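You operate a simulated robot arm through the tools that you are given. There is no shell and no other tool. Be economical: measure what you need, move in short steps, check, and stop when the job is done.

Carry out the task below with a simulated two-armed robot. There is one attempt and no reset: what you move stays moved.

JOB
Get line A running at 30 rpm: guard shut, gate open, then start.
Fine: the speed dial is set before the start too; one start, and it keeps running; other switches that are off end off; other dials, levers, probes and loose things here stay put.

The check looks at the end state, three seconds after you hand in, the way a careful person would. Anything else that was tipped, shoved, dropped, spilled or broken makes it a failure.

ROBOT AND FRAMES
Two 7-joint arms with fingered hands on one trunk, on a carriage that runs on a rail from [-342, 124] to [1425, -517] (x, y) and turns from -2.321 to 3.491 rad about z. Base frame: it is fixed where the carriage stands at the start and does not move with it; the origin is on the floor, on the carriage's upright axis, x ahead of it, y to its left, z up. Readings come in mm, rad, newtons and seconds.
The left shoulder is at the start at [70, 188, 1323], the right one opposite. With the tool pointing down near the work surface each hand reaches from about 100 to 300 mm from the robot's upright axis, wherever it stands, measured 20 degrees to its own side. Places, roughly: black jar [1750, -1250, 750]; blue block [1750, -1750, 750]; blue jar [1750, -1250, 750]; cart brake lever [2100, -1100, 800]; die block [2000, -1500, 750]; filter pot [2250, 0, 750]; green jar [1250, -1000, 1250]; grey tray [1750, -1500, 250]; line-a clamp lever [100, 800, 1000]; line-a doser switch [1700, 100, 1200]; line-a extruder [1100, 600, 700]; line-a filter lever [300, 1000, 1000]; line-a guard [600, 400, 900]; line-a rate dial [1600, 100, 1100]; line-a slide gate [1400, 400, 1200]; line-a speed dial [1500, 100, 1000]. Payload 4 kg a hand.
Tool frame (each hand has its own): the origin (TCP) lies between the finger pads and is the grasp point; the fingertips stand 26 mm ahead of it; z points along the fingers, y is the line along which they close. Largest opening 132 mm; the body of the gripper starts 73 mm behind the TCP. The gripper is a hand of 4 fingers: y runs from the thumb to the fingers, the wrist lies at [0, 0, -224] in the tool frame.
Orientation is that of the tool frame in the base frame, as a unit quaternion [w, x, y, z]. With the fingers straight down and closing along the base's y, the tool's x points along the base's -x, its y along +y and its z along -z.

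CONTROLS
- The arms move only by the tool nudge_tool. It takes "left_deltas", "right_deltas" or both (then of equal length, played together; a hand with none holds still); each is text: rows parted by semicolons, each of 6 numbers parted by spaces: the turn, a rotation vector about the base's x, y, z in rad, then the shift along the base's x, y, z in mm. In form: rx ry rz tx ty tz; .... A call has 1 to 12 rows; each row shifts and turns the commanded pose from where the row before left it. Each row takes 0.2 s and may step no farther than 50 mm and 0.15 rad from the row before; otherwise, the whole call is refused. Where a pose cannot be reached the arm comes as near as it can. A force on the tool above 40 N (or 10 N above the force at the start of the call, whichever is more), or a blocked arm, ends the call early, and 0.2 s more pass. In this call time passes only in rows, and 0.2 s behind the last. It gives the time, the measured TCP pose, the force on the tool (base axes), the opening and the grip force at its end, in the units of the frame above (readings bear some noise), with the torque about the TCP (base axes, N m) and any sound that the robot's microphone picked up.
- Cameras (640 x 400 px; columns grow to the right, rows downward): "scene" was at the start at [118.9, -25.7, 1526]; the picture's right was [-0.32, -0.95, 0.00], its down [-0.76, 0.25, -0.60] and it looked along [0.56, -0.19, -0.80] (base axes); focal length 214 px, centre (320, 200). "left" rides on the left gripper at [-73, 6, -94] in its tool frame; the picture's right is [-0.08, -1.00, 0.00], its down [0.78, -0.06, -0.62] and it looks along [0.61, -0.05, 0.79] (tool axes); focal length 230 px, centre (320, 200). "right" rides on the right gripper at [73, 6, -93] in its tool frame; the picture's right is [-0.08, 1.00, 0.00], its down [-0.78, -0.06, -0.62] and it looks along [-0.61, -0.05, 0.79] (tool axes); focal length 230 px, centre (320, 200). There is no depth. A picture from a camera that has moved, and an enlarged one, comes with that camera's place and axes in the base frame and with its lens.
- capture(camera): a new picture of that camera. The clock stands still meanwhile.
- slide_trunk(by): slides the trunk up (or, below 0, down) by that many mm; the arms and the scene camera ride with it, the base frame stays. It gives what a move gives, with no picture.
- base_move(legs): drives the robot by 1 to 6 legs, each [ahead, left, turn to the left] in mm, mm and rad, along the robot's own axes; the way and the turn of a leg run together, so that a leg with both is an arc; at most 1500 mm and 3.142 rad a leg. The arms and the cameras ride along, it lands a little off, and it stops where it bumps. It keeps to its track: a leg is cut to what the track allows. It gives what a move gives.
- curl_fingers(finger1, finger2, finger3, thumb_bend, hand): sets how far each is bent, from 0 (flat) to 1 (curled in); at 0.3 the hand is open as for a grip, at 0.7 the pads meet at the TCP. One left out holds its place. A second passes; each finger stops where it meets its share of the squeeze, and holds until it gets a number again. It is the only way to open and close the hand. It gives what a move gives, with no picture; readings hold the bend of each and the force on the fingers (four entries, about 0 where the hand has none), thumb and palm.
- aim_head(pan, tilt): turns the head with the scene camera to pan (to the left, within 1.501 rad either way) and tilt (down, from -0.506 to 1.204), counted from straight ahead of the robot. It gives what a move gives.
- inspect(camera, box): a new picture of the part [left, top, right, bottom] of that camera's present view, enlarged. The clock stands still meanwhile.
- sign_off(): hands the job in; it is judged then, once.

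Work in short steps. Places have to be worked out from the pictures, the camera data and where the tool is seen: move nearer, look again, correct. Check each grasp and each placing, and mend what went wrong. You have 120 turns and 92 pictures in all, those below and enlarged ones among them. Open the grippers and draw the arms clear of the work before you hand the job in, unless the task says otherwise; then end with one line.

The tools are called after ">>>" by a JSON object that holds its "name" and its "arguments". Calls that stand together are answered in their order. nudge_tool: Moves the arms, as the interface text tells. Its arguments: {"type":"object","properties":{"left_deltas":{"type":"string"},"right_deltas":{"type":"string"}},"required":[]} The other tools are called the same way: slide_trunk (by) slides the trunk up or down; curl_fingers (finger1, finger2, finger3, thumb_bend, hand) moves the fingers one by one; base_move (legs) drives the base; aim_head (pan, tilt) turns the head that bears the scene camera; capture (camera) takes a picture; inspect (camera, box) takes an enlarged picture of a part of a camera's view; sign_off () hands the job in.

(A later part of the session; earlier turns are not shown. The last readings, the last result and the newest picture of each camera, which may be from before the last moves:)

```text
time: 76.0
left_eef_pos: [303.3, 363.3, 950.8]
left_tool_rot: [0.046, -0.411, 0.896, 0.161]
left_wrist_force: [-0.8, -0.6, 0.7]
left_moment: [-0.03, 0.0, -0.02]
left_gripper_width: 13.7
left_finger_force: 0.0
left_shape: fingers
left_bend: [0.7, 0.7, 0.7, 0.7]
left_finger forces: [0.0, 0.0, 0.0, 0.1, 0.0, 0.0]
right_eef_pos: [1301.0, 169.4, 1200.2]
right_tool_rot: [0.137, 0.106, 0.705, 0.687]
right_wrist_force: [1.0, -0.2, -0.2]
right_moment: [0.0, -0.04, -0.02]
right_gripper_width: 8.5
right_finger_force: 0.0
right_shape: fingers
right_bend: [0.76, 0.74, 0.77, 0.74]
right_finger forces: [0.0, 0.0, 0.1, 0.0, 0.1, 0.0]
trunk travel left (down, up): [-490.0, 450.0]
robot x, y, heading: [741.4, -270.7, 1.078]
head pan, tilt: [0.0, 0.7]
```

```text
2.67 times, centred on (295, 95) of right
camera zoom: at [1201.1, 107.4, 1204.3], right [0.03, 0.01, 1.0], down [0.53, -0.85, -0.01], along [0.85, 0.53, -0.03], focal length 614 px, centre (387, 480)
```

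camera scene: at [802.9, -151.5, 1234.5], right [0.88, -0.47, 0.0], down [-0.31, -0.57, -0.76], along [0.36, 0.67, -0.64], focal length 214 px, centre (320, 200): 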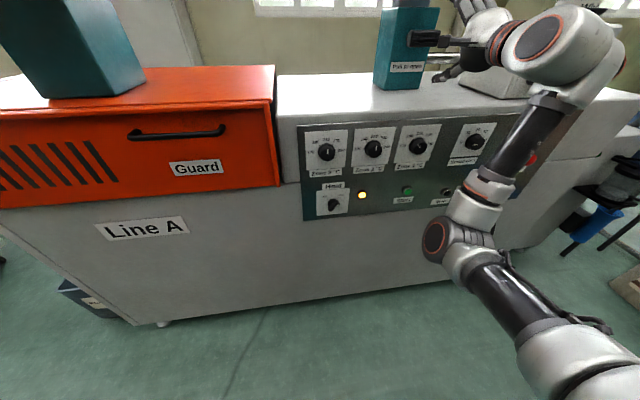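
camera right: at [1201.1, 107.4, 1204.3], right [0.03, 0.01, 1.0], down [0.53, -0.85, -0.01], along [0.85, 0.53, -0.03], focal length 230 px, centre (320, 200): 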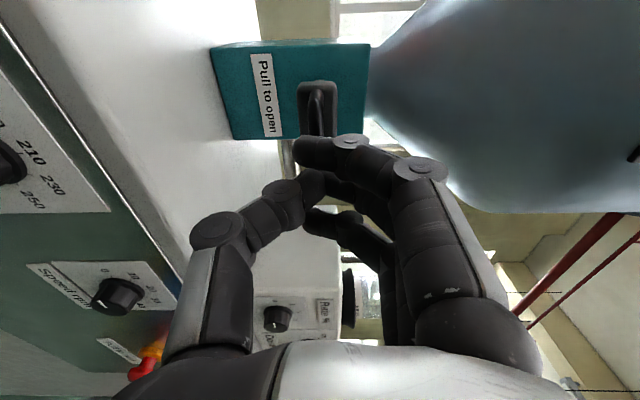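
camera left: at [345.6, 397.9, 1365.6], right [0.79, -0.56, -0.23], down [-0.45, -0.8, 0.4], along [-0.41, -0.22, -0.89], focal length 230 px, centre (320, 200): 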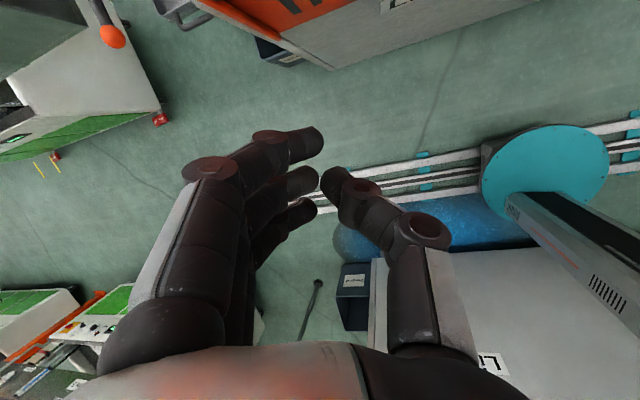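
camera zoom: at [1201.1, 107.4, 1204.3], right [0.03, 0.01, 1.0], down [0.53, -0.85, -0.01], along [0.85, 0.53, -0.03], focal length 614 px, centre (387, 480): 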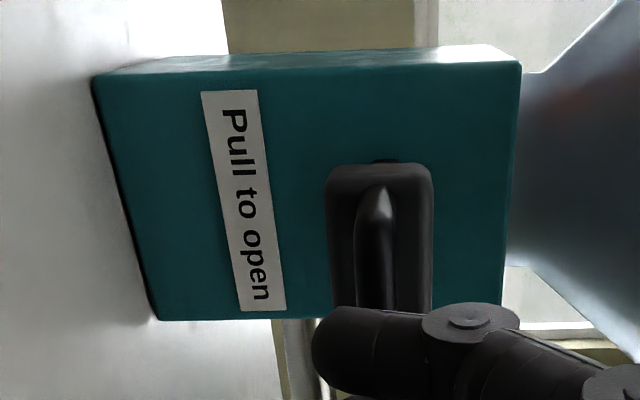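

The gate is out ~45 mm; unclear if that's the end. I'll open, regrip deeper and pull again while watching the force.

>>> {"name": "curl_fingers", "arguments": {"hand": "right", "finger1": 0.35, "finger2": 0.35, "finger3": 0.35, "thumb_bend": 0.35}}

>>> {"name": "nudge_tool", "arguments": {"right_deltas": "0 0 0 7 19 0;0 0 0 7 19 0;0 0 0 7 19 0;0 0 0 6 17 0;0 0 0 2 7 0"}}

>>> {"name": "curl_fingers", "arguments": {"hand": "right", "finger1": 0.85, "finger2": 0.85, "finger3": 0.85, "thumb_bend": 0.85}}

>>> {"name": "capture", "arguments": {"camera": "right"}}

```text
time: 77.0
left_eef_pos: [305.2, 363.3, 950.6]
left_tool_rot: [0.044, -0.411, 0.896, 0.161]
left_wrist_force: [0.9, 0.2, 0.1]
left_moment: [0.0, -0.01, 0.01]
left_gripper_width: 13.7
left_finger_force: 0.0
left_shape: fingers
left_bend: [0.7, 0.7, 0.7, 0.7]
left_finger forces: [0.0, 0.0, 0.0, 0.0, 0.1, 0.1]
right_eef_pos: [1301.0, 170.1, 1199.0]
right_tool_rot: [0.138, 0.107, 0.705, 0.687]
right_wrist_force: [0.1, -0.3, 0.0]
right_moment: [0.04, -0.01, 0.03]
right_gripper_width: 119.7
right_finger_force: 0.1
right_shape: fingers
right_bend: [0.35, 0.35, 0.35, 0.35]
right_finger forces: [0.0, 0.0, 0.0, 0.1, 0.0, 0.1]
trunk travel left (down, up): [-490.0, 450.0]
robot x, y, heading: [739.9, -266.7, 1.074]
head pan, tilt: [0.0, 0.7]
```

```text
time: 78.2
left_eef_pos: [303.7, 363.4, 950.8]
left_tool_rot: [0.044, -0.41, 0.897, 0.161]
left_wrist_force: [0.0, 0.2, 0.1]
left_moment: [-0.01, 0.0, -0.01]
left_gripper_width: 13.7
left_finger_force: 0.0
left_shape: fingers
left_bend: [0.7, 0.7, 0.7, 0.7]
left_finger forces: [0.0, 0.1, 0.1, 0.0, 0.0, 0.0]
right_eef_pos: [1331.7, 252.7, 1200.4]
right_tool_rot: [0.138, 0.107, 0.705, 0.688]
right_wrist_force: [0.0, -0.4, 0.7]
right_moment: [0.0, 0.04, 0.01]
right_gripper_width: 119.6
right_finger_force: 0.0
right_shape: fingers
right_bend: [0.35, 0.35, 0.35, 0.35]
right_finger forces: [0.1, 0.0, 0.1, 0.1, 0.1, 0.0]
trunk travel left (down, up): [-490.0, 450.0]
robot x, y, heading: [738.6, -269.3, 1.076]
head pan, tilt: [0.0, 0.7]
```

```text
time: 79.2
left_eef_pos: [303.6, 365.3, 949.3]
left_tool_rot: [0.046, -0.41, 0.896, 0.162]
left_wrist_force: [-0.1, 0.3, -0.8]
left_moment: [-0.03, -0.02, 0.01]
left_gripper_width: 13.6
left_finger_force: 0.1
left_shape: fingers
left_bend: [0.7, 0.7, 0.7, 0.7]
left_finger forces: [0.1, 0.0, 0.0, 0.0, 0.0, 0.0]
right_eef_pos: [1330.9, 252.6, 1199.8]
right_tool_rot: [0.138, 0.107, 0.704, 0.688]
right_wrist_force: [1.5, 3.9, 6.8]
right_moment: [0.25, 0.04, 0.18]
right_gripper_width: 10.4
right_finger_force: 10.0
right_shape: fingers
right_bend: [0.76, 0.78, 0.83, 0.78]
right_finger forces: [9.6, 0.0, 5.1, 0.0, 5.8, 0.1]
trunk travel left (down, up): [-490.0, 450.0]
robot x, y, heading: [738.6, -268.6, 1.08]
head pan, tilt: [0.0, 0.7]
```

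```text
37 pictures are left
camera right: at [1230.4, 190.7, 1203.8], right [0.03, 0.0, 1.0], down [0.53, -0.85, -0.01], along [0.85, 0.53, -0.03], focal length 230 px, centre (320, 200)
```

right: 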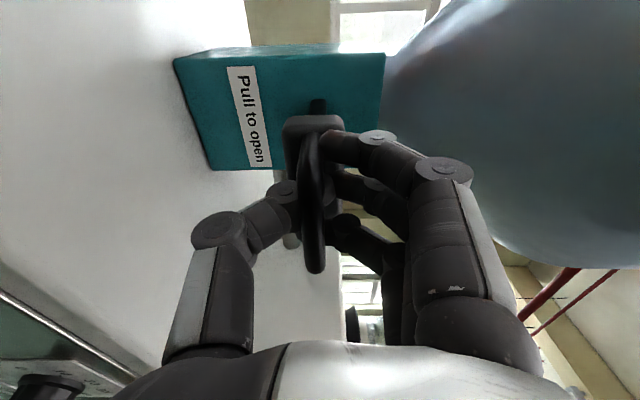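

The fingers now hook behind the bar. Pull in small steps; the force will show the end stop.

>>> {"name": "nudge_tool", "arguments": {"right_deltas": "0 0 0 -3.4 -9.4 0;0 0 0 -3.4 -9.4 0;0 0 0 -3.4 -9.4 0;0 0 0 -3.4 -9.4 0;0 0 0 -3.4 -9.4 0;0 0 0 -3.4 -9.4 0;0 0 0 -3.4 -9.4 0"}}

>>> {"name": "inspect", "arguments": {"camera": "right", "box": [160, 20, 480, 320]}}

```text
time: 79.8
left_eef_pos: [303.5, 368.0, 948.0]
left_tool_rot: [0.043, -0.411, 0.897, 0.159]
left_wrist_force: [-0.2, 0.8, -0.5]
left_moment: [0.02, -0.04, 0.0]
left_gripper_width: 13.6
left_finger_force: 0.0
left_shape: fingers
left_bend: [0.7, 0.7, 0.7, 0.7]
left_finger forces: [0.1, 0.0, 0.0, 0.0, 0.0, 0.0]
right_eef_pos: [1326.8, 244.5, 1193.9]
right_tool_rot: [0.137, 0.108, 0.708, 0.685]
right_wrist_force: [16.0, 32.2, 11.1]
right_moment: [0.12, 0.06, 0.21]
right_gripper_width: 13.3
right_finger_force: 23.7
right_shape: fingers
right_bend: [0.74, 0.78, 0.77, 0.76]
right_finger forces: [10.1, 0.0, 14.0, 0.1, 23.0, 0.1]
trunk travel left (down, up): [-490.0, 450.0]
robot x, y, heading: [741.1, -269.6, 1.077]
head pan, tilt: [0.0, 0.7]
stopped in row 2 (right hand): the force on the tool passed its limit at 44 N (the readings are from after the stop); the commanded pose is now the measured one
```

```text
1.33 times, centred on (320, 170) of right
camera zoom: at [1226.7, 182.7, 1198.9], right [0.04, 0.01, 1.0], down [0.53, -0.85, -0.01], along [0.85, 0.53, -0.04], focal length 307 px, centre (320, 240)
```

zoom: 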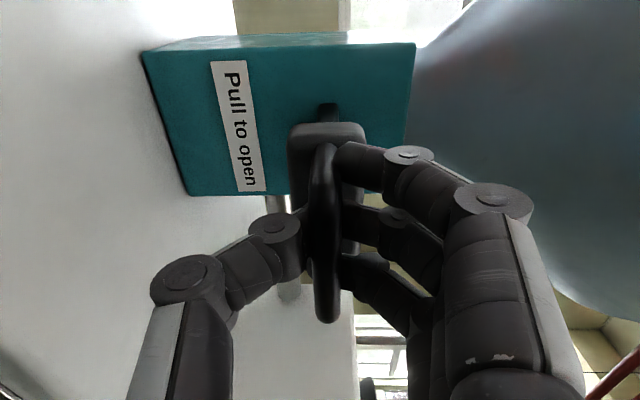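

A hard stop at 44 N: the gate is fully out. I release and back off straight.

>>> {"name": "curl_fingers", "arguments": {"hand": "right", "finger1": 0.3, "finger2": 0.3, "finger3": 0.3, "thumb_bend": 0.3}}

>>> {"name": "nudge_tool", "arguments": {"right_deltas": "0 0 0 -9 -25 2;0 0 0 -10 -28 2;0 0 0 -10 -28 2;0 0 0 -10 -28 0;0 0 0 -10 -28 0;0 0 0 -10 -28 0"}}

>>> {"name": "capture", "arguments": {"camera": "scene"}}

```text
time: 80.8
left_eef_pos: [302.8, 363.9, 950.8]
left_tool_rot: [0.044, -0.41, 0.897, 0.16]
left_wrist_force: [-0.2, 0.4, -0.3]
left_moment: [0.01, 0.01, 0.02]
left_gripper_width: 14.0
left_finger_force: 0.1
left_shape: fingers
left_bend: [0.7, 0.7, 0.7, 0.7]
left_finger forces: [0.1, 0.0, 0.0, 0.0, 0.0, 0.0]
right_eef_pos: [1325.4, 238.2, 1196.2]
right_tool_rot: [0.136, 0.108, 0.707, 0.686]
right_wrist_force: [-0.4, -0.7, -0.1]
right_moment: [-0.03, 0.03, 0.01]
right_gripper_width: 135.6
right_finger_force: 0.2
right_shape: fingers
right_bend: [0.3, 0.3, 0.3, 0.3]
right_finger forces: [0.0, 0.0, 0.0, 0.0, 0.0, 0.0]
trunk travel left (down, up): [-490.0, 450.0]
robot x, y, heading: [741.8, -267.4, 1.074]
head pan, tilt: [0.0, 0.7]
```

```text
time: 82.2
left_eef_pos: [303.5, 363.0, 949.9]
left_tool_rot: [0.044, -0.41, 0.897, 0.161]
left_wrist_force: [0.5, 0.1, -0.7]
left_moment: [-0.01, 0.0, -0.02]
left_gripper_width: 13.9
left_finger_force: 0.0
left_shape: fingers
left_bend: [0.7, 0.7, 0.7, 0.7]
left_finger forces: [0.0, 0.1, 0.0, 0.0, 0.0, 0.0]
right_eef_pos: [1264.1, 72.7, 1202.6]
right_tool_rot: [0.137, 0.106, 0.707, 0.686]
right_wrist_force: [-0.5, 0.2, 0.4]
right_moment: [-0.02, 0.05, 0.02]
right_gripper_width: 135.9
right_finger_force: 0.0
right_shape: fingers
right_bend: [0.3, 0.3, 0.3, 0.3]
right_finger forces: [0.0, 0.0, 0.0, 0.0, 0.0, 0.1]
trunk travel left (down, up): [-490.0, 450.0]
robot x, y, heading: [741.1, -267.5, 1.076]
head pan, tilt: [0.0, 0.7]
```

```text
35 pictures are left
camera scene: at [802.7, -152.4, 1234.6], right [0.88, -0.47, 0.0], down [-0.31, -0.57, -0.77], along [0.36, 0.67, -0.64], focal length 214 px, centre (320, 200)
```

scene: 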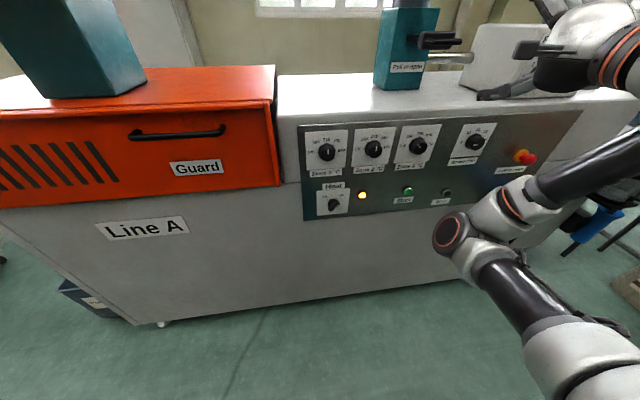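

Now the dial. I drive 173 mm along to line up with it, then lower the trunk 235 mm so the hand is at knob height, keeping it well in front of the panel.

>>> {"name": "base_move", "arguments": {"legs": [[27, -171, 0]]}}

>>> {"name": "slide_trunk", "arguments": {"by": -235}}

>>> {"name": "curl_fingers", "arguments": {"hand": "right", "finger1": 0.45, "finger2": 0.45, "finger3": 0.45, "thumb_bend": 0.45}}

>>> {"name": "capture", "arguments": {"camera": "right"}}

```text
time: 83.7
left_eef_pos: [464.6, 305.3, 951.0]
left_tool_rot: [0.045, -0.411, 0.896, 0.161]
left_wrist_force: [0.1, 0.2, 0.1]
left_moment: [0.0, 0.02, 0.03]
left_gripper_width: 13.8
left_finger_force: 0.0
left_shape: fingers
left_bend: [0.7, 0.7, 0.7, 0.7]
left_finger forces: [0.0, 0.1, 0.0, 0.1, 0.0, 0.0]
right_eef_pos: [1426.2, 14.0, 1203.5]
right_tool_rot: [0.138, 0.108, 0.706, 0.686]
right_wrist_force: [0.9, 0.1, -0.5]
right_moment: [0.0, -0.03, 0.05]
right_gripper_width: 135.8
right_finger_force: 0.1
right_shape: fingers
right_bend: [0.3, 0.3, 0.3, 0.3]
right_finger forces: [0.0, 0.0, 0.1, 0.0, 0.0, 0.0]
trunk travel left (down, up): [-490.0, 450.0]
robot x, y, heading: [901.4, -323.5, 1.08]
head pan, tilt: [0.0, 0.7]
```

```text
time: 86.1
left_eef_pos: [463.0, 306.4, 715.1]
left_tool_rot: [0.045, -0.411, 0.896, 0.161]
left_wrist_force: [0.2, 0.1, 0.1]
left_moment: [-0.02, -0.02, 0.03]
left_gripper_width: 13.9
left_finger_force: 0.1
left_shape: fingers
left_bend: [0.7, 0.7, 0.7, 0.7]
left_finger forces: [0.0, 0.1, 0.1, 0.0, 0.1, 0.0]
right_eef_pos: [1427.5, 13.5, 969.5]
right_tool_rot: [0.137, 0.108, 0.706, 0.687]
right_wrist_force: [0.8, -0.1, 0.2]
right_moment: [-0.01, -0.01, -0.01]
right_gripper_width: 135.7
right_finger_force: 0.1
right_shape: fingers
right_bend: [0.3, 0.3, 0.3, 0.3]
right_finger forces: [0.0, 0.1, 0.1, 0.0, 0.0, 0.0]
trunk travel left (down, up): [-255.0, 685.0]
robot x, y, heading: [901.0, -331.1, 1.081]
head pan, tilt: [0.0, 0.7]
```

```text
time: 87.1
left_eef_pos: [464.9, 305.6, 716.5]
left_tool_rot: [0.045, -0.411, 0.897, 0.16]
left_wrist_force: [-0.3, 0.5, 0.1]
left_moment: [0.01, -0.04, 0.0]
left_gripper_width: 13.6
left_finger_force: 0.0
left_shape: fingers
left_bend: [0.7, 0.7, 0.7, 0.7]
left_finger forces: [0.0, 0.1, 0.0, 0.0, 0.0, 0.1]
right_eef_pos: [1425.1, 14.1, 967.7]
right_tool_rot: [0.136, 0.108, 0.707, 0.686]
right_wrist_force: [-1.3, 0.5, 0.5]
right_moment: [-0.05, 0.01, 0.0]
right_gripper_width: 88.0
right_finger_force: 0.1
right_shape: fingers
right_bend: [0.45, 0.45, 0.45, 0.45]
right_finger forces: [0.0, 0.1, 0.0, 0.0, 0.0, 0.1]
trunk travel left (down, up): [-255.0, 685.0]
robot x, y, heading: [898.7, -329.1, 1.074]
head pan, tilt: [0.0, 0.7]
```

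```text
34 pictures are left
camera right: at [1325.2, -47.4, 972.9], right [0.04, 0.01, 1.0], down [0.53, -0.85, -0.01], along [0.85, 0.53, -0.04], focal length 230 px, centre (320, 200)
```

right: 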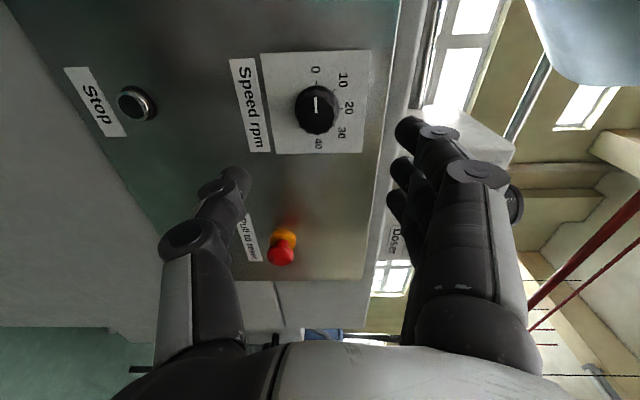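

Dial clearly seen: pointer at 0, knob center at about a≈1336, n≈645, z≈961 (⌀≈40 mm). I first roll the hand −1.2 rad so I have room to twist clockwise.

>>> {"name": "nudge_tool", "arguments": {"right_deltas": "-0.046 -0.127 0 0 0 0;-0.046 -0.127 0 0 0 0;-0.046 -0.127 0 0 0 0;-0.046 -0.127 0 0 0 0;-0.046 -0.127 0 0 0 0;-0.046 -0.127 0 0 0 0;-0.046 -0.127 0 0 0 0;-0.046 -0.127 0 0 0 0;-0.046 -0.127 0 0 0 0"}}

>>> {"name": "capture", "arguments": {"camera": "right"}}

```text
time: 89.1
left_eef_pos: [464.8, 306.5, 715.7]
left_tool_rot: [0.044, -0.41, 0.897, 0.161]
left_wrist_force: [-0.3, -0.6, 0.0]
left_moment: [-0.02, -0.01, 0.02]
left_gripper_width: 13.8
left_finger_force: 0.1
left_shape: fingers
left_bend: [0.7, 0.7, 0.7, 0.7]
left_finger forces: [0.0, 0.0, 0.0, 0.0, 0.0, 0.1]
right_eef_pos: [1426.3, 14.5, 968.0]
right_tool_rot: [0.513, -0.307, 0.64, 0.483]
right_wrist_force: [0.1, -0.3, -1.3]
right_moment: [0.0, 0.02, -0.03]
right_gripper_width: 88.4
right_finger_force: 0.1
right_shape: fingers
right_bend: [0.45, 0.45, 0.45, 0.45]
right_finger forces: [0.0, 0.0, 0.0, 0.0, 0.1, 0.1]
trunk travel left (down, up): [-255.0, 685.0]
robot x, y, heading: [899.7, -328.8, 1.08]
head pan, tilt: [0.0, 0.7]
```

```text
33 pictures are left
camera right: at [1366.9, -62.4, 901.1], right [-0.86, 0.34, 0.37], down [0.06, -0.68, 0.73], along [0.5, 0.66, 0.57], focal length 230 px, centre (320, 200)
```

right: 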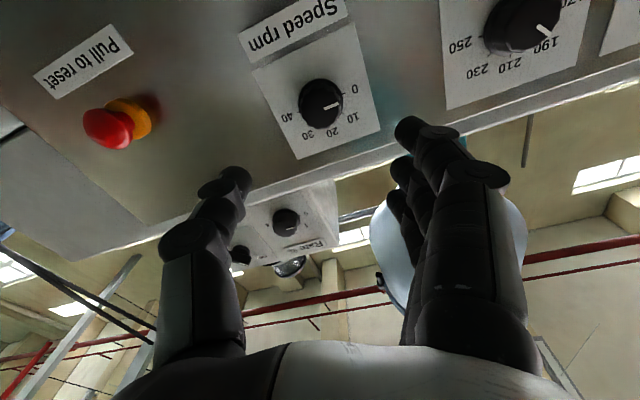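

Dial located precisely at about [1478,152,961]. I advance to 26 mm short of its face plane, then look.

>>> {"name": "nudge_tool", "arguments": {"right_deltas": "0 0 0 4 22 -4;0 0 0 9 24 -3;0 0 0 9 24 0;0 0 0 9 24 0;0 0 0 7 18 0"}}

>>> {"name": "capture", "arguments": {"camera": "right"}}

```text
time: 90.3
left_eef_pos: [464.5, 306.2, 714.7]
left_tool_rot: [0.044, -0.411, 0.896, 0.16]
left_wrist_force: [0.4, -0.2, -0.3]
left_moment: [0.01, 0.02, -0.01]
left_gripper_width: 13.7
left_finger_force: 0.0
left_shape: fingers
left_bend: [0.7, 0.7, 0.7, 0.7]
left_finger forces: [0.0, 0.1, 0.0, 0.1, 0.1, 0.0]
right_eef_pos: [1463.9, 126.5, 961.4]
right_tool_rot: [0.512, -0.308, 0.639, 0.484]
right_wrist_force: [-0.4, 0.2, -1.0]
right_moment: [-0.02, 0.02, 0.01]
right_gripper_width: 88.0
right_finger_force: 0.0
right_shape: fingers
right_bend: [0.45, 0.45, 0.45, 0.45]
right_finger forces: [0.0, 0.1, 0.0, 0.0, 0.0, 0.0]
trunk travel left (down, up): [-255.0, 685.0]
robot x, y, heading: [901.0, -327.1, 1.074]
head pan, tilt: [0.0, 0.7]
```

```text
32 pictures are left
camera right: at [1405.2, 50.2, 893.9], right [-0.86, 0.34, 0.38], down [0.06, -0.68, 0.73], along [0.5, 0.66, 0.57], focal length 230 px, centre (320, 200)
```

right: 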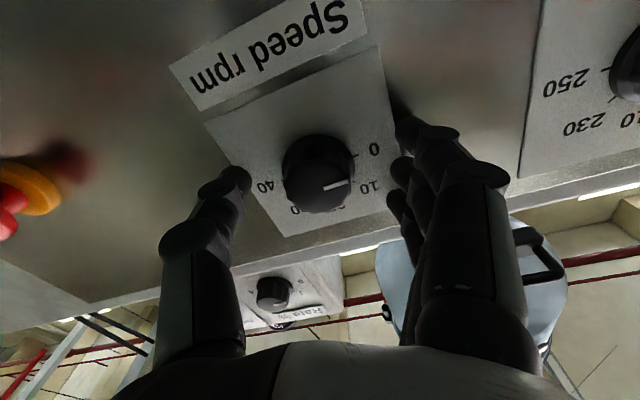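

The knob lies between thumb and fingers. Advance 13 mm more and close gently.

>>> {"name": "nudge_tool", "arguments": {"right_deltas": "0 0 0 2.5 6.5 0;0 0 0 2 6 0"}}

>>> {"name": "curl_fingers", "arguments": {"hand": "right", "finger1": 0.65, "finger2": 0.65, "finger3": 0.65, "thumb_bend": 0.65}}

>>> {"name": "capture", "arguments": {"camera": "right"}}

```text
time: 90.9
left_eef_pos: [463.8, 304.3, 716.5]
left_tool_rot: [0.045, -0.41, 0.896, 0.163]
left_wrist_force: [-0.5, -0.3, -1.2]
left_moment: [0.01, 0.0, -0.02]
left_gripper_width: 14.0
left_finger_force: 0.2
left_shape: fingers
left_bend: [0.7, 0.7, 0.7, 0.7]
left_finger forces: [0.0, 0.0, 0.0, 0.0, 0.1, 0.1]
right_eef_pos: [1467.4, 134.4, 963.6]
right_tool_rot: [0.514, -0.308, 0.638, 0.484]
right_wrist_force: [-8.4, -21.8, -7.2]
right_moment: [-0.05, -0.37, 1.3]
right_gripper_width: 88.3
right_finger_force: 12.0
right_shape: fingers
right_bend: [0.46, 0.45, 0.45, 0.45]
right_finger forces: [9.4, 8.0, 6.5, 0.0, 0.1, 0.1]
trunk travel left (down, up): [-255.0, 685.0]
robot x, y, heading: [902.3, -325.1, 1.077]
head pan, tilt: [0.0, 0.7]
```

```text
time: 91.9
left_eef_pos: [464.6, 304.8, 716.0]
left_tool_rot: [0.046, -0.41, 0.897, 0.161]
left_wrist_force: [0.6, -0.1, 0.3]
left_moment: [0.0, 0.0, 0.02]
left_gripper_width: 13.8
left_finger_force: 0.0
left_shape: fingers
left_bend: [0.7, 0.7, 0.7, 0.7]
left_finger forces: [0.1, 0.1, 0.0, 0.0, 0.0, 0.0]
right_eef_pos: [1468.7, 136.4, 963.3]
right_tool_rot: [0.513, -0.307, 0.639, 0.484]
right_wrist_force: [2.8, -8.5, 6.5]
right_moment: [0.23, -0.08, -0.06]
right_gripper_width: 35.0
right_finger_force: 9.6
right_shape: fingers
right_bend: [0.65, 0.63, 0.65, 0.62]
right_finger forces: [0.0, 11.1, 0.0, 0.0, 9.5, 0.0]
trunk travel left (down, up): [-255.0, 685.0]
robot x, y, heading: [902.8, -328.0, 1.077]
head pan, tilt: [0.0, 0.7]
```

```text
31 pictures are left
camera right: at [1409.3, 59.8, 895.6], right [-0.86, 0.33, 0.38], down [0.06, -0.68, 0.73], along [0.5, 0.65, 0.57], focal length 230 px, centre (320, 200)
```

right: 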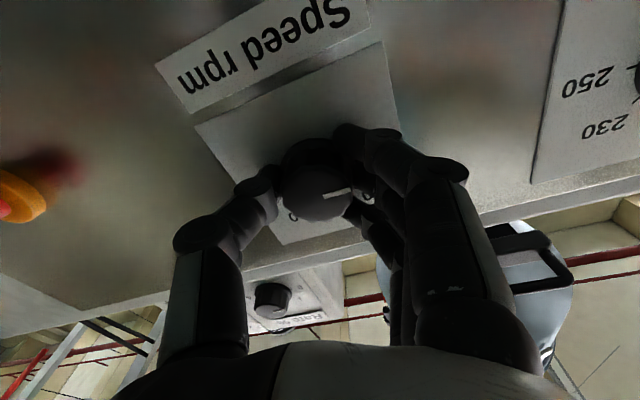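

Knob gripped by middle finger and thumb, centered. Twist clockwise about the knob axis by 0.54 rad first and check that the knob follows.

>>> {"name": "nudge_tool", "arguments": {"right_deltas": "0.046 0.127 0 0 0 0;0.046 0.127 0 0 0 0;0.046 0.127 0 0 0 0;0.046 0.127 0 0 0 0"}}

>>> {"name": "capture", "arguments": {"camera": "right"}}

```text
time: 92.9
left_eef_pos: [464.0, 305.7, 715.7]
left_tool_rot: [0.045, -0.411, 0.896, 0.162]
left_wrist_force: [0.1, -0.3, 0.9]
left_moment: [0.01, 0.0, -0.03]
left_gripper_width: 13.6
left_finger_force: 0.1
left_shape: fingers
left_bend: [0.7, 0.7, 0.7, 0.7]
left_finger forces: [0.0, 0.1, 0.0, 0.0, 0.0, 0.1]
right_eef_pos: [1467.7, 136.0, 963.1]
right_tool_rot: [0.361, -0.127, 0.7, 0.603]
right_wrist_force: [-0.3, -14.1, 1.5]
right_moment: [-0.02, -0.12, -0.08]
right_gripper_width: 34.9
right_finger_force: 13.2
right_shape: fingers
right_bend: [0.65, 0.64, 0.65, 0.62]
right_finger forces: [0.0, 15.4, 0.0, 0.0, 11.3, 0.0]
trunk travel left (down, up): [-255.0, 685.0]
robot x, y, heading: [897.3, -326.1, 1.073]
head pan, tilt: [0.0, 0.7]
```

```text
30 pictures are left
camera right: at [1380.3, 70.4, 920.6], right [-0.56, 0.22, 0.8], down [0.37, -0.79, 0.48], along [0.74, 0.57, 0.36], focal length 230 px, centre (320, 200)
```

right: 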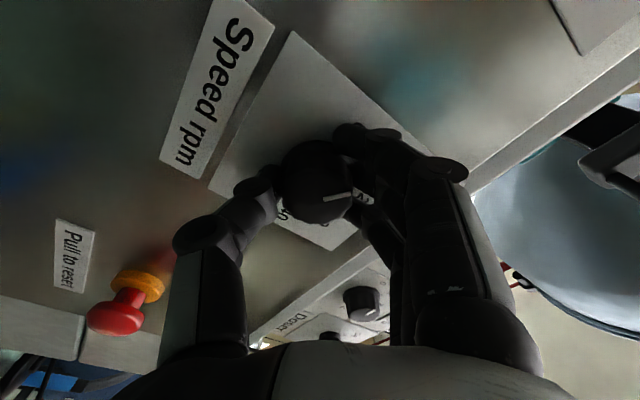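

The knob follows exactly. Continue clockwise by another 1.08 rad.

>>> {"name": "nudge_tool", "arguments": {"right_deltas": "0.046 0.127 0 0 0 0;0.046 0.127 0 0 0 0;0.046 0.127 0 0 0 0;0.046 0.127 0 0 0 0;0.046 0.127 0 0 0 0;0.046 0.127 0 0 0 0;0.046 0.127 0 0 0 0;0.046 0.127 0 0 0 0"}}

>>> {"name": "capture", "arguments": {"camera": "right"}}

```text
time: 94.7
left_eef_pos: [465.9, 304.6, 717.1]
left_tool_rot: [0.046, -0.41, 0.897, 0.161]
left_wrist_force: [-1.0, 0.0, 1.1]
left_moment: [0.02, 0.03, 0.0]
left_gripper_width: 13.9
left_finger_force: 0.0
left_shape: fingers
left_bend: [0.7, 0.7, 0.7, 0.7]
left_finger forces: [0.2, 0.1, 0.1, 0.1, 0.1, 0.0]
right_eef_pos: [1489.1, 128.2, 949.7]
right_tool_rot: [-0.012, 0.236, 0.669, 0.705]
right_wrist_force: [1.8, -6.9, 9.8]
right_moment: [0.48, 0.06, 0.03]
right_gripper_width: 38.1
right_finger_force: 5.7
right_shape: fingers
right_bend: [0.59, 0.62, 0.65, 0.65]
right_finger forces: [9.3, 1.4, 0.0, 0.1, 0.1, 0.0]
right hand out of reach, approached as far as the arm can: row 8
trunk travel left (down, up): [-255.0, 685.0]
robot x, y, heading: [902.9, -328.2, 1.078]
head pan, tilt: [0.0, 0.7]
```

```text
29 pictures are left
camera right: at [1395.3, 62.2, 982.0], right [0.4, -0.13, 0.91], down [0.48, -0.81, -0.33], along [0.78, 0.57, -0.26], focal length 230 px, centre (320, 200)
```

right: 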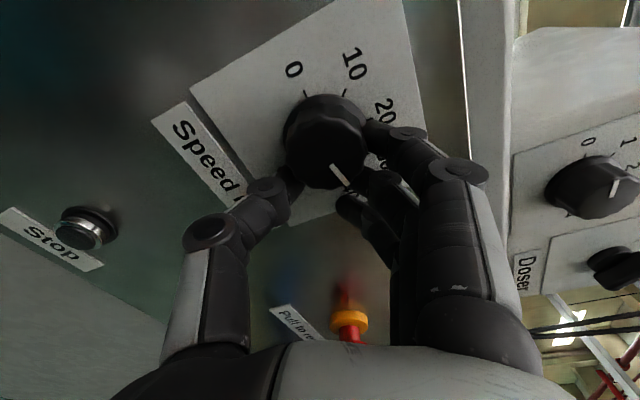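

The hand shifted at its joint limit in the last row. I release the knob and back off to read the dial.

>>> {"name": "curl_fingers", "arguments": {"hand": "right", "finger1": 0.45, "finger2": 0.45, "finger3": 0.45, "thumb_bend": 0.45}}

>>> {"name": "nudge_tool", "arguments": {"right_deltas": "0 0 0 -5 -14 0;0 0 0 -9 -25 0;0 0 0 -9 -25 0;0 0 0 -9 -25 0"}}

>>> {"name": "capture", "arguments": {"camera": "right"}}

```text
time: 95.7
left_eef_pos: [464.4, 304.4, 716.6]
left_tool_rot: [0.045, -0.411, 0.896, 0.162]
left_wrist_force: [0.1, 0.2, 0.8]
left_moment: [0.0, -0.03, 0.0]
left_gripper_width: 13.8
left_finger_force: 0.0
left_shape: fingers
left_bend: [0.7, 0.7, 0.7, 0.7]
left_finger forces: [0.0, 0.1, 0.1, 0.0, 0.1, 0.0]
right_eef_pos: [1486.2, 128.2, 949.5]
right_tool_rot: [-0.011, 0.235, 0.669, 0.705]
right_wrist_force: [-6.6, -22.4, -8.8]
right_moment: [0.46, 0.11, -0.59]
right_gripper_width: 86.3
right_finger_force: 11.4
right_shape: fingers
right_bend: [0.45, 0.56, 0.6, 0.45]
right_finger forces: [0.1, 12.4, 10.8, 0.1, 0.0, 0.0]
trunk travel left (down, up): [-255.0, 685.0]
robot x, y, heading: [896.5, -327.0, 1.076]
head pan, tilt: [0.0, 0.7]
```

```text
time: 96.7
left_eef_pos: [465.6, 305.9, 714.5]
left_tool_rot: [0.044, -0.411, 0.896, 0.161]
left_wrist_force: [-0.4, 0.1, 0.2]
left_moment: [0.0, 0.0, -0.02]
left_gripper_width: 13.7
left_finger_force: 0.1
left_shape: fingers
left_bend: [0.7, 0.7, 0.7, 0.7]
left_finger forces: [0.0, 0.0, 0.0, 0.1, 0.1, 0.0]
right_eef_pos: [1458.5, 39.2, 945.5]
right_tool_rot: [-0.008, 0.243, 0.671, 0.7]
right_wrist_force: [-1.2, -0.3, -0.7]
right_moment: [0.03, 0.0, 0.01]
right_gripper_width: 86.4
right_finger_force: 0.1
right_shape: fingers
right_bend: [0.45, 0.45, 0.45, 0.45]
right_finger forces: [0.0, 0.0, 0.0, 0.0, 0.0, 0.0]
right hand out of reach, approached as far as the arm can: row 1
trunk travel left (down, up): [-255.0, 685.0]
robot x, y, heading: [898.0, -326.2, 1.072]
head pan, tilt: [0.0, 0.7]
```

```text
28 pictures are left
camera right: at [1365.3, -24.5, 978.8], right [0.4, -0.12, 0.91], down [0.47, -0.82, -0.32], along [0.79, 0.55, -0.28], focal length 230 px, centre (320, 200)
```

right: 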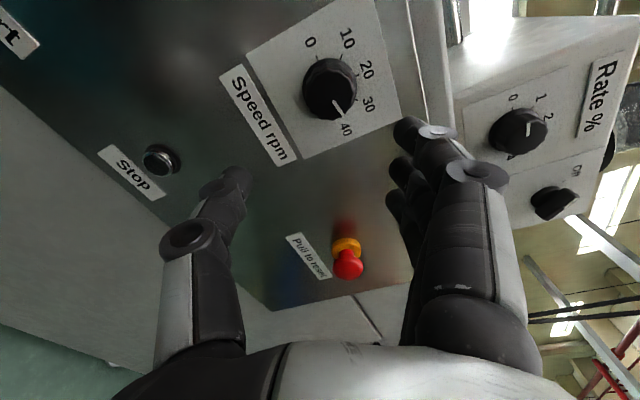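

>>> {"name": "inspect", "arguments": {"camera": "right", "box": [280, 20, 400, 150]}}

```text
3.08 times, centred on (340, 85) of right
camera zoom: at [1365.3, -24.5, 978.8], right [0.4, -0.12, 0.91], down [0.47, -0.82, -0.32], along [0.79, 0.55, -0.28], focal length 708 px, centre (258, 554)
```

zoom: 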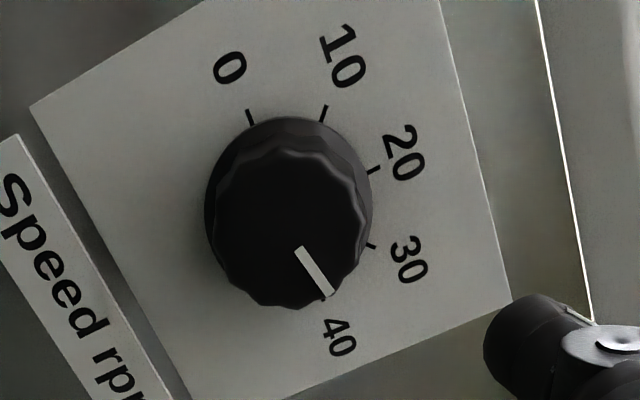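

The dial reads about 37 now; it needs ~0.5 rad back. Check with the scene camera from another angle.

>>> {"name": "aim_head", "arguments": {"pan": -0.35, "tilt": 0.2}}

>>> {"name": "capture", "arguments": {"camera": "scene"}}

```text
time: 97.6
left_eef_pos: [465.0, 306.5, 714.8]
left_tool_rot: [0.045, -0.411, 0.897, 0.159]
left_wrist_force: [0.1, -0.1, -0.2]
left_moment: [0.04, -0.04, -0.01]
left_gripper_width: 13.6
left_finger_force: 0.0
left_shape: fingers
left_bend: [0.7, 0.7, 0.7, 0.7]
left_finger forces: [0.0, 0.0, 0.0, 0.0, 0.0, 0.0]
right_eef_pos: [1459.1, 38.8, 944.9]
right_tool_rot: [-0.006, 0.245, 0.67, 0.701]
right_wrist_force: [0.2, 0.2, 0.3]
right_moment: [0.01, 0.02, -0.01]
right_gripper_width: 86.6
right_finger_force: 0.0
right_shape: fingers
right_bend: [0.45, 0.45, 0.45, 0.45]
right_finger forces: [0.0, 0.1, 0.0, 0.1, 0.0, 0.0]
trunk travel left (down, up): [-255.0, 685.0]
robot x, y, heading: [898.7, -327.9, 1.081]
head pan, tilt: [-0.351, 0.201]
```

```text
26 pictures are left
camera scene: at [992.9, -223.1, 1044.9], right [0.66, -0.75, 0.0], down [-0.15, -0.13, -0.98], along [0.73, 0.65, -0.2], focal length 214 px, centre (320, 200)
```

scene: 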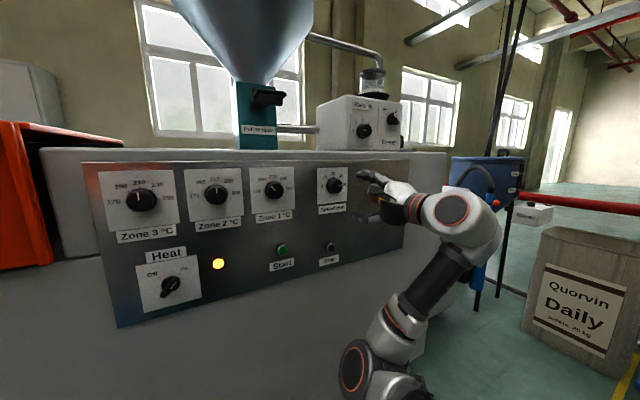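

>>> {"name": "inspect", "arguments": {"camera": "scene", "box": [310, 162, 365, 217]}}

```text
7.27 times, centred on (338, 190) of scene
camera zoom: at [992.9, -223.1, 1044.9], right [0.66, -0.75, 0.0], down [-0.15, -0.13, -0.98], along [0.73, 0.65, -0.2], focal length 1560 px, centre (193, 276)
```

zoom: 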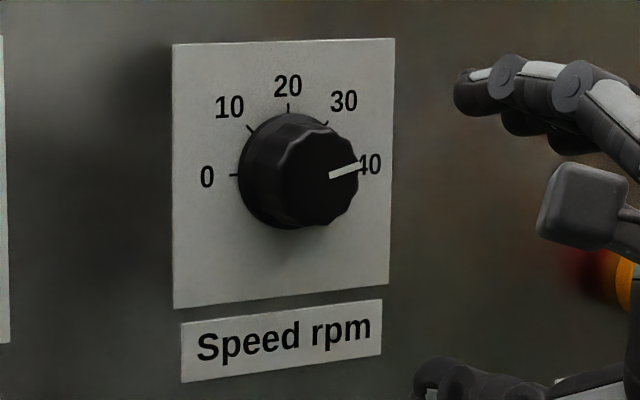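

Clear reading: pointer ~36 rpm. I'll roll back slightly, re-center on the knob axis, then regrip and turn ~0.48 rad counter‑clockwise.

>>> {"name": "nudge_tool", "arguments": {"right_deltas": "-0.046 -0.127 0 -7 1 5;-0.046 -0.127 0 -7 1 6;-0.03 -0.08 0 -6 2 5"}}

>>> {"name": "capture", "arguments": {"camera": "right"}}

```text
time: 98.4
left_eef_pos: [464.3, 307.0, 715.8]
left_tool_rot: [0.044, -0.411, 0.897, 0.16]
left_wrist_force: [0.0, -0.1, 0.0]
left_moment: [0.0, -0.02, -0.03]
left_gripper_width: 14.0
left_finger_force: 0.0
left_shape: fingers
left_bend: [0.7, 0.7, 0.7, 0.7]
left_finger forces: [0.0, 0.0, 0.0, 0.1, 0.0, 0.0]
right_eef_pos: [1437.4, 44.2, 962.8]
right_tool_rot: [0.12, 0.125, 0.703, 0.689]
right_wrist_force: [-0.6, 0.7, -0.6]
right_moment: [0.0, -0.01, 0.04]
right_gripper_width: 86.7
right_finger_force: 0.1
right_shape: fingers
right_bend: [0.45, 0.45, 0.45, 0.45]
right_finger forces: [0.0, 0.0, 0.0, 0.0, 0.1, 0.0]
trunk travel left (down, up): [-255.0, 685.0]
robot x, y, heading: [899.4, -325.6, 1.078]
head pan, tilt: [-0.351, 0.201]
```

```text
24 pictures are left
camera right: at [1337.9, -18.1, 970.4], right [0.08, -0.01, 1.0], down [0.53, -0.85, -0.05], along [0.85, 0.53, -0.07], focal length 230 px, centre (320, 200)
```

right: 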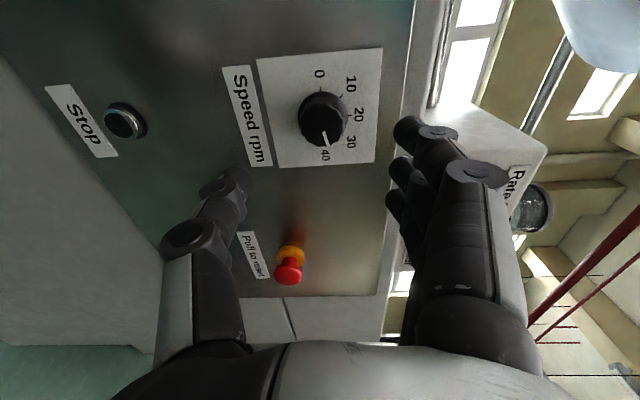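

Well aligned. Advance to the knob and close.

>>> {"name": "nudge_tool", "arguments": {"right_deltas": "0 0 0 8 22 0;0 0 0 8 22 -1;0 0 0 8 22 0;0 0 0 8 22 0"}}

>>> {"name": "curl_fingers", "arguments": {"hand": "right", "finger1": 0.55, "finger2": 0.66, "finger3": 0.55, "thumb_bend": 0.66}}

>>> {"name": "capture", "arguments": {"camera": "right"}}

```text
time: 99.4
left_eef_pos: [464.6, 305.9, 715.0]
left_tool_rot: [0.044, -0.411, 0.897, 0.16]
left_wrist_force: [-0.6, -0.4, -0.3]
left_moment: [-0.03, -0.01, -0.01]
left_gripper_width: 13.8
left_finger_force: 0.1
left_shape: fingers
left_bend: [0.7, 0.7, 0.7, 0.7]
left_finger forces: [0.0, 0.0, 0.0, 0.0, 0.0, 0.0]
right_eef_pos: [1469.6, 132.4, 960.1]
right_tool_rot: [0.12, 0.125, 0.703, 0.689]
right_wrist_force: [0.2, 0.1, 0.0]
right_moment: [-0.04, 0.01, 0.01]
right_gripper_width: 86.7
right_finger_force: 0.0
right_shape: fingers
right_bend: [0.45, 0.45, 0.45, 0.45]
right_finger forces: [0.0, 0.0, 0.0, 0.0, 0.0, 0.0]
trunk travel left (down, up): [-255.0, 685.0]
robot x, y, heading: [901.9, -330.2, 1.075]
head pan, tilt: [-0.351, 0.201]
```

```text
time: 100.4
left_eef_pos: [463.2, 307.4, 715.6]
left_tool_rot: [0.044, -0.411, 0.896, 0.161]
left_wrist_force: [0.3, -0.7, 0.8]
left_moment: [-0.01, 0.0, 0.05]
left_gripper_width: 13.4
left_finger_force: 0.0
left_shape: fingers
left_bend: [0.7, 0.7, 0.7, 0.7]
left_finger forces: [0.0, 0.1, 0.0, 0.0, 0.0, 0.1]
right_eef_pos: [1469.4, 131.4, 960.2]
right_tool_rot: [0.12, 0.125, 0.703, 0.69]
right_wrist_force: [0.8, 1.2, 1.2]
right_moment: [0.03, 0.0, -0.01]
right_gripper_width: 46.6
right_finger_force: 6.8
right_shape: fingers
right_bend: [0.55, 0.58, 0.55, 0.63]
right_finger forces: [0.0, 6.8, 0.0, 0.0, 6.1, 0.1]
trunk travel left (down, up): [-255.0, 685.0]
robot x, y, heading: [905.2, -328.0, 1.077]
head pan, tilt: [-0.351, 0.201]
```

```text
23 pictures are left
camera right: at [1369.7, 70.0, 968.7], right [0.08, -0.01, 1.0], down [0.53, -0.85, -0.05], along [0.85, 0.53, -0.07], focal length 230 px, centre (320, 200)
```

right: 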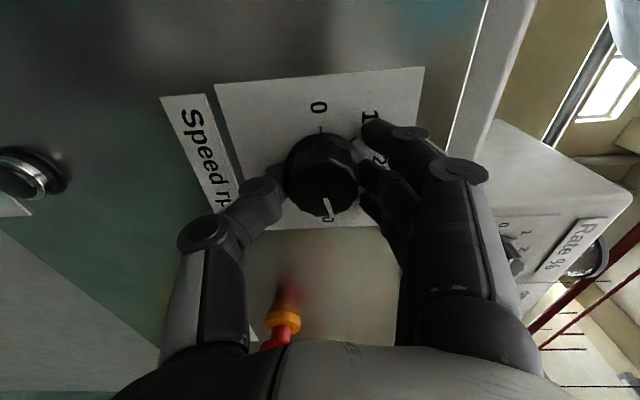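

Gripped with thumb and middle finger only. Turn counter-clockwise 0.48 rad and check on the scene camera.

>>> {"name": "nudge_tool", "arguments": {"right_deltas": "-0.041 -0.113 0 0 0 0;-0.041 -0.113 0 0 0 0;-0.041 -0.113 0 0 0 0;-0.041 -0.113 0 0 0 0"}}

>>> {"name": "inspect", "arguments": {"camera": "scene", "box": [310, 162, 365, 217]}}

```text
time: 101.4
left_eef_pos: [464.9, 305.1, 714.7]
left_tool_rot: [0.045, -0.411, 0.896, 0.161]
left_wrist_force: [1.0, -0.4, -0.6]
left_moment: [0.02, 0.0, -0.03]
left_gripper_width: 13.9
left_finger_force: 0.1
left_shape: fingers
left_bend: [0.7, 0.7, 0.7, 0.7]
left_finger forces: [0.0, 0.0, 0.1, 0.0, 0.0, 0.0]
right_eef_pos: [1471.4, 133.6, 961.0]
right_tool_rot: [0.284, -0.043, 0.713, 0.64]
right_wrist_force: [0.1, -2.1, 0.6]
right_moment: [0.01, -0.02, -0.05]
right_gripper_width: 46.6
right_finger_force: 7.2
right_shape: fingers
right_bend: [0.55, 0.58, 0.55, 0.63]
right_finger forces: [0.0, 6.8, 0.0, 0.1, 7.5, 0.0]
trunk travel left (down, up): [-255.0, 685.0]
robot x, y, heading: [899.9, -326.4, 1.075]
head pan, tilt: [-0.351, 0.201]
```

```text
7.27 times, centred on (338, 190) of scene
camera zoom: at [993.1, -223.5, 1045.0], right [0.66, -0.75, 0.0], down [-0.15, -0.13, -0.98], along [0.73, 0.65, -0.2], focal length 1560 px, centre (193, 276)
```

zoom: 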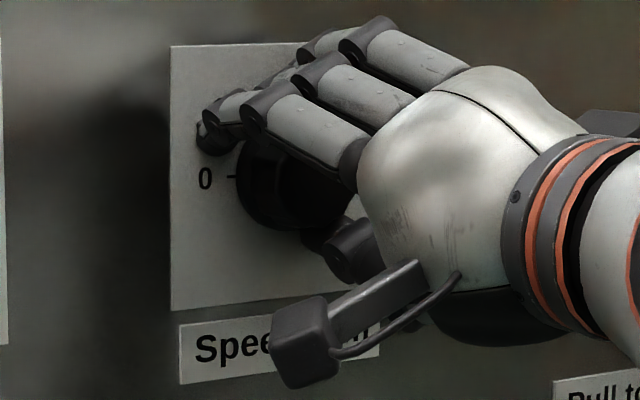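

Occluded by the hand. I open the thumb and finger and back off to read it.

>>> {"name": "curl_fingers", "arguments": {"hand": "right", "finger1": 0.45, "finger2": 0.45, "finger3": 0.45, "thumb_bend": 0.45}}

>>> {"name": "nudge_tool", "arguments": {"right_deltas": "0 0 0 -8 -22 0;0 0 0 -8 -22 0;0 0 0 -8 -22 0;0 0 0 -8 -22 0;0 0 0 25 -30 0"}}

>>> {"name": "inspect", "arguments": {"camera": "scene", "box": [310, 162, 365, 217]}}

```text
time: 102.4
left_eef_pos: [464.4, 305.8, 715.1]
left_tool_rot: [0.044, -0.411, 0.896, 0.161]
left_wrist_force: [0.3, -0.1, -0.2]
left_moment: [-0.01, 0.02, 0.01]
left_gripper_width: 13.7
left_finger_force: 0.0
left_shape: fingers
left_bend: [0.7, 0.7, 0.7, 0.7]
left_finger forces: [0.0, 0.0, 0.0, 0.0, 0.1, 0.0]
right_eef_pos: [1470.2, 132.3, 960.9]
right_tool_rot: [0.283, -0.042, 0.713, 0.64]
right_wrist_force: [-0.2, 0.5, 0.1]
right_moment: [0.03, 0.01, 0.01]
right_gripper_width: 86.3
right_finger_force: 0.0
right_shape: fingers
right_bend: [0.45, 0.45, 0.45, 0.45]
right_finger forces: [0.1, 0.1, 0.0, 0.0, 0.0, 0.0]
trunk travel left (down, up): [-255.0, 685.0]
robot x, y, heading: [900.8, -323.4, 1.083]
head pan, tilt: [-0.351, 0.201]
```

```text
time: 103.6
left_eef_pos: [464.9, 305.1, 715.1]
left_tool_rot: [0.044, -0.41, 0.897, 0.16]
left_wrist_force: [-0.6, -0.1, -0.1]
left_moment: [-0.02, 0.02, 0.0]
left_gripper_width: 13.5
left_finger_force: 0.0
left_shape: fingers
left_bend: [0.7, 0.7, 0.7, 0.7]
left_finger forces: [0.0, 0.0, 0.0, 0.1, 0.0, 0.0]
right_eef_pos: [1463.2, 11.4, 961.8]
right_tool_rot: [0.283, -0.042, 0.713, 0.64]
right_wrist_force: [-0.5, 0.2, -0.4]
right_moment: [0.0, 0.02, -0.02]
right_gripper_width: 86.5
right_finger_force: 0.0
right_shape: fingers
right_bend: [0.45, 0.45, 0.45, 0.45]
right_finger forces: [0.0, 0.0, 0.0, 0.0, 0.0, 0.1]
trunk travel left (down, up): [-255.0, 685.0]
robot x, y, heading: [899.0, -327.4, 1.08]
head pan, tilt: [-0.351, 0.201]
```

```text
7.27 times, centred on (338, 190) of scene
camera zoom: at [993.5, -223.4, 1045.0], right [0.66, -0.75, 0.0], down [-0.15, -0.13, -0.98], along [0.73, 0.65, -0.2], focal length 1560 px, centre (193, 276)
```

zoom: 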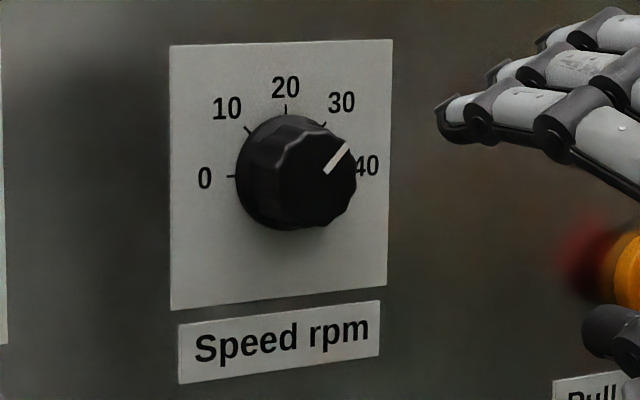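

Reads right about 30. One tighter zoom to measure it.

>>> {"name": "inspect", "arguments": {"camera": "scene", "box": [326, 172, 346, 184.5]}}

```text
16.00 times, centred on (336, 178) of scene
camera zoom: at [993.5, -223.4, 1045.0], right [0.66, -0.75, 0.0], down [-0.15, -0.13, -0.98], along [0.73, 0.65, -0.2], focal length 3432 px, centre (64, 548)
```

zoom: 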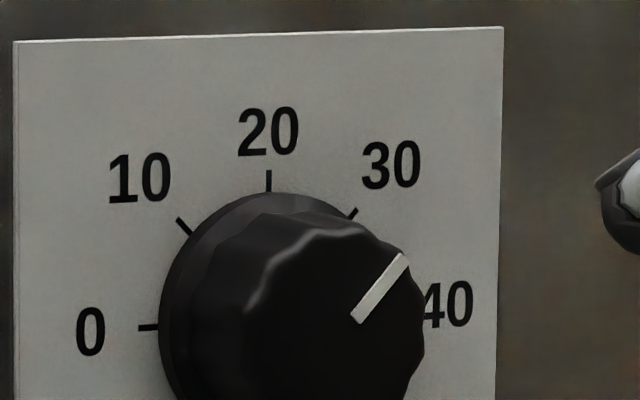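

Projected onto the panel, the pointer stands at 45.6° → 29.9 rpm. Good. Now Start (≈a 1179, z≈804): drive −195 mm, lower the trunk 157 mm, and shape a two‑finger poke (middle finger + thumb).

>>> {"name": "base_move", "arguments": {"legs": [[-30, 193, 0]]}}

>>> {"name": "slide_trunk", "arguments": {"by": -157}}

>>> {"name": "curl_fingers", "arguments": {"hand": "right", "finger1": 1.0, "finger2": 0.7, "finger3": 1.0, "thumb_bend": 0.7}}

>>> {"name": "capture", "arguments": {"camera": "right"}}

```text
time: 105.2
left_eef_pos: [277.6, 372.2, 714.7]
left_tool_rot: [0.045, -0.411, 0.896, 0.161]
left_wrist_force: [-0.5, 0.0, 0.1]
left_moment: [-0.02, 0.03, 0.0]
left_gripper_width: 13.8
left_finger_force: 0.1
left_shape: fingers
left_bend: [0.7, 0.7, 0.7, 0.7]
left_finger forces: [0.0, 0.0, 0.1, 0.0, 0.1, 0.1]
right_eef_pos: [1276.1, 80.2, 961.1]
right_tool_rot: [0.284, -0.044, 0.713, 0.639]
right_wrist_force: [-0.7, 0.6, -0.3]
right_moment: [0.01, 0.01, -0.01]
right_gripper_width: 86.6
right_finger_force: 0.0
right_shape: fingers
right_bend: [0.45, 0.45, 0.45, 0.45]
right_finger forces: [0.0, 0.1, 0.0, 0.0, 0.0, 0.0]
trunk travel left (down, up): [-255.0, 685.0]
robot x, y, heading: [714.1, -258.4, 1.08]
head pan, tilt: [-0.351, 0.201]
```

```text
time: 107.0
left_eef_pos: [277.8, 372.2, 558.5]
left_tool_rot: [0.044, -0.411, 0.896, 0.161]
left_wrist_force: [-0.2, -0.3, 0.7]
left_moment: [0.05, 0.03, -0.02]
left_gripper_width: 13.5
left_finger_force: 0.1
left_shape: fingers
left_bend: [0.7, 0.7, 0.7, 0.7]
left_finger forces: [0.0, 0.0, 0.0, 0.1, 0.1, 0.0]
right_eef_pos: [1275.7, 79.7, 804.9]
right_tool_rot: [0.283, -0.043, 0.713, 0.64]
right_wrist_force: [0.4, 0.3, -0.2]
right_moment: [-0.01, -0.01, 0.01]
right_gripper_width: 86.5
right_finger_force: 0.1
right_shape: fingers
right_bend: [0.45, 0.45, 0.45, 0.45]
right_finger forces: [0.0, 0.1, 0.1, 0.1, 0.0, 0.1]
trunk travel left (down, up): [-98.0, 842.0]
robot x, y, heading: [715.7, -261.9, 1.077]
head pan, tilt: [-0.351, 0.201]
```

```text
time: 108.0
left_eef_pos: [278.9, 373.3, 557.8]
left_tool_rot: [0.045, -0.411, 0.896, 0.16]
left_wrist_force: [0.0, -0.4, -0.4]
left_moment: [-0.02, 0.0, 0.01]
left_gripper_width: 13.6
left_finger_force: 0.1
left_shape: fingers
left_bend: [0.7, 0.7, 0.7, 0.7]
left_finger forces: [0.1, 0.0, 0.0, 0.1, 0.1, 0.0]
right_eef_pos: [1277.0, 81.0, 805.2]
right_tool_rot: [0.283, -0.044, 0.713, 0.64]
right_wrist_force: [-0.4, 0.0, -0.3]
right_moment: [0.01, 0.01, 0.01]
right_gripper_width: 38.7
right_finger_force: 0.1
right_shape: fingers
right_bend: [1.0, 0.7, 1.0, 0.7]
right_finger forces: [0.0, 0.0, 0.1, 0.0, 0.1, 0.0]
trunk travel left (down, up): [-98.0, 842.0]
robot x, y, heading: [715.4, -259.5, 1.077]
head pan, tilt: [-0.351, 0.201]
```

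```text
19 pictures are left
camera right: at [1180.5, 17.2, 778.4], right [-0.36, 0.15, 0.92], down [0.47, -0.82, 0.32], along [0.81, 0.54, 0.22], focal length 230 px, centre (320, 200)
```

right: 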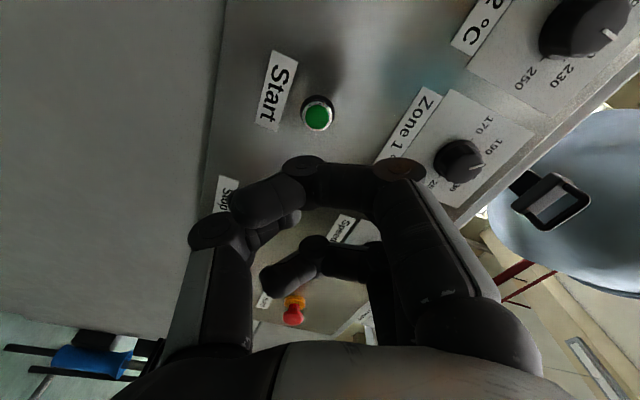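

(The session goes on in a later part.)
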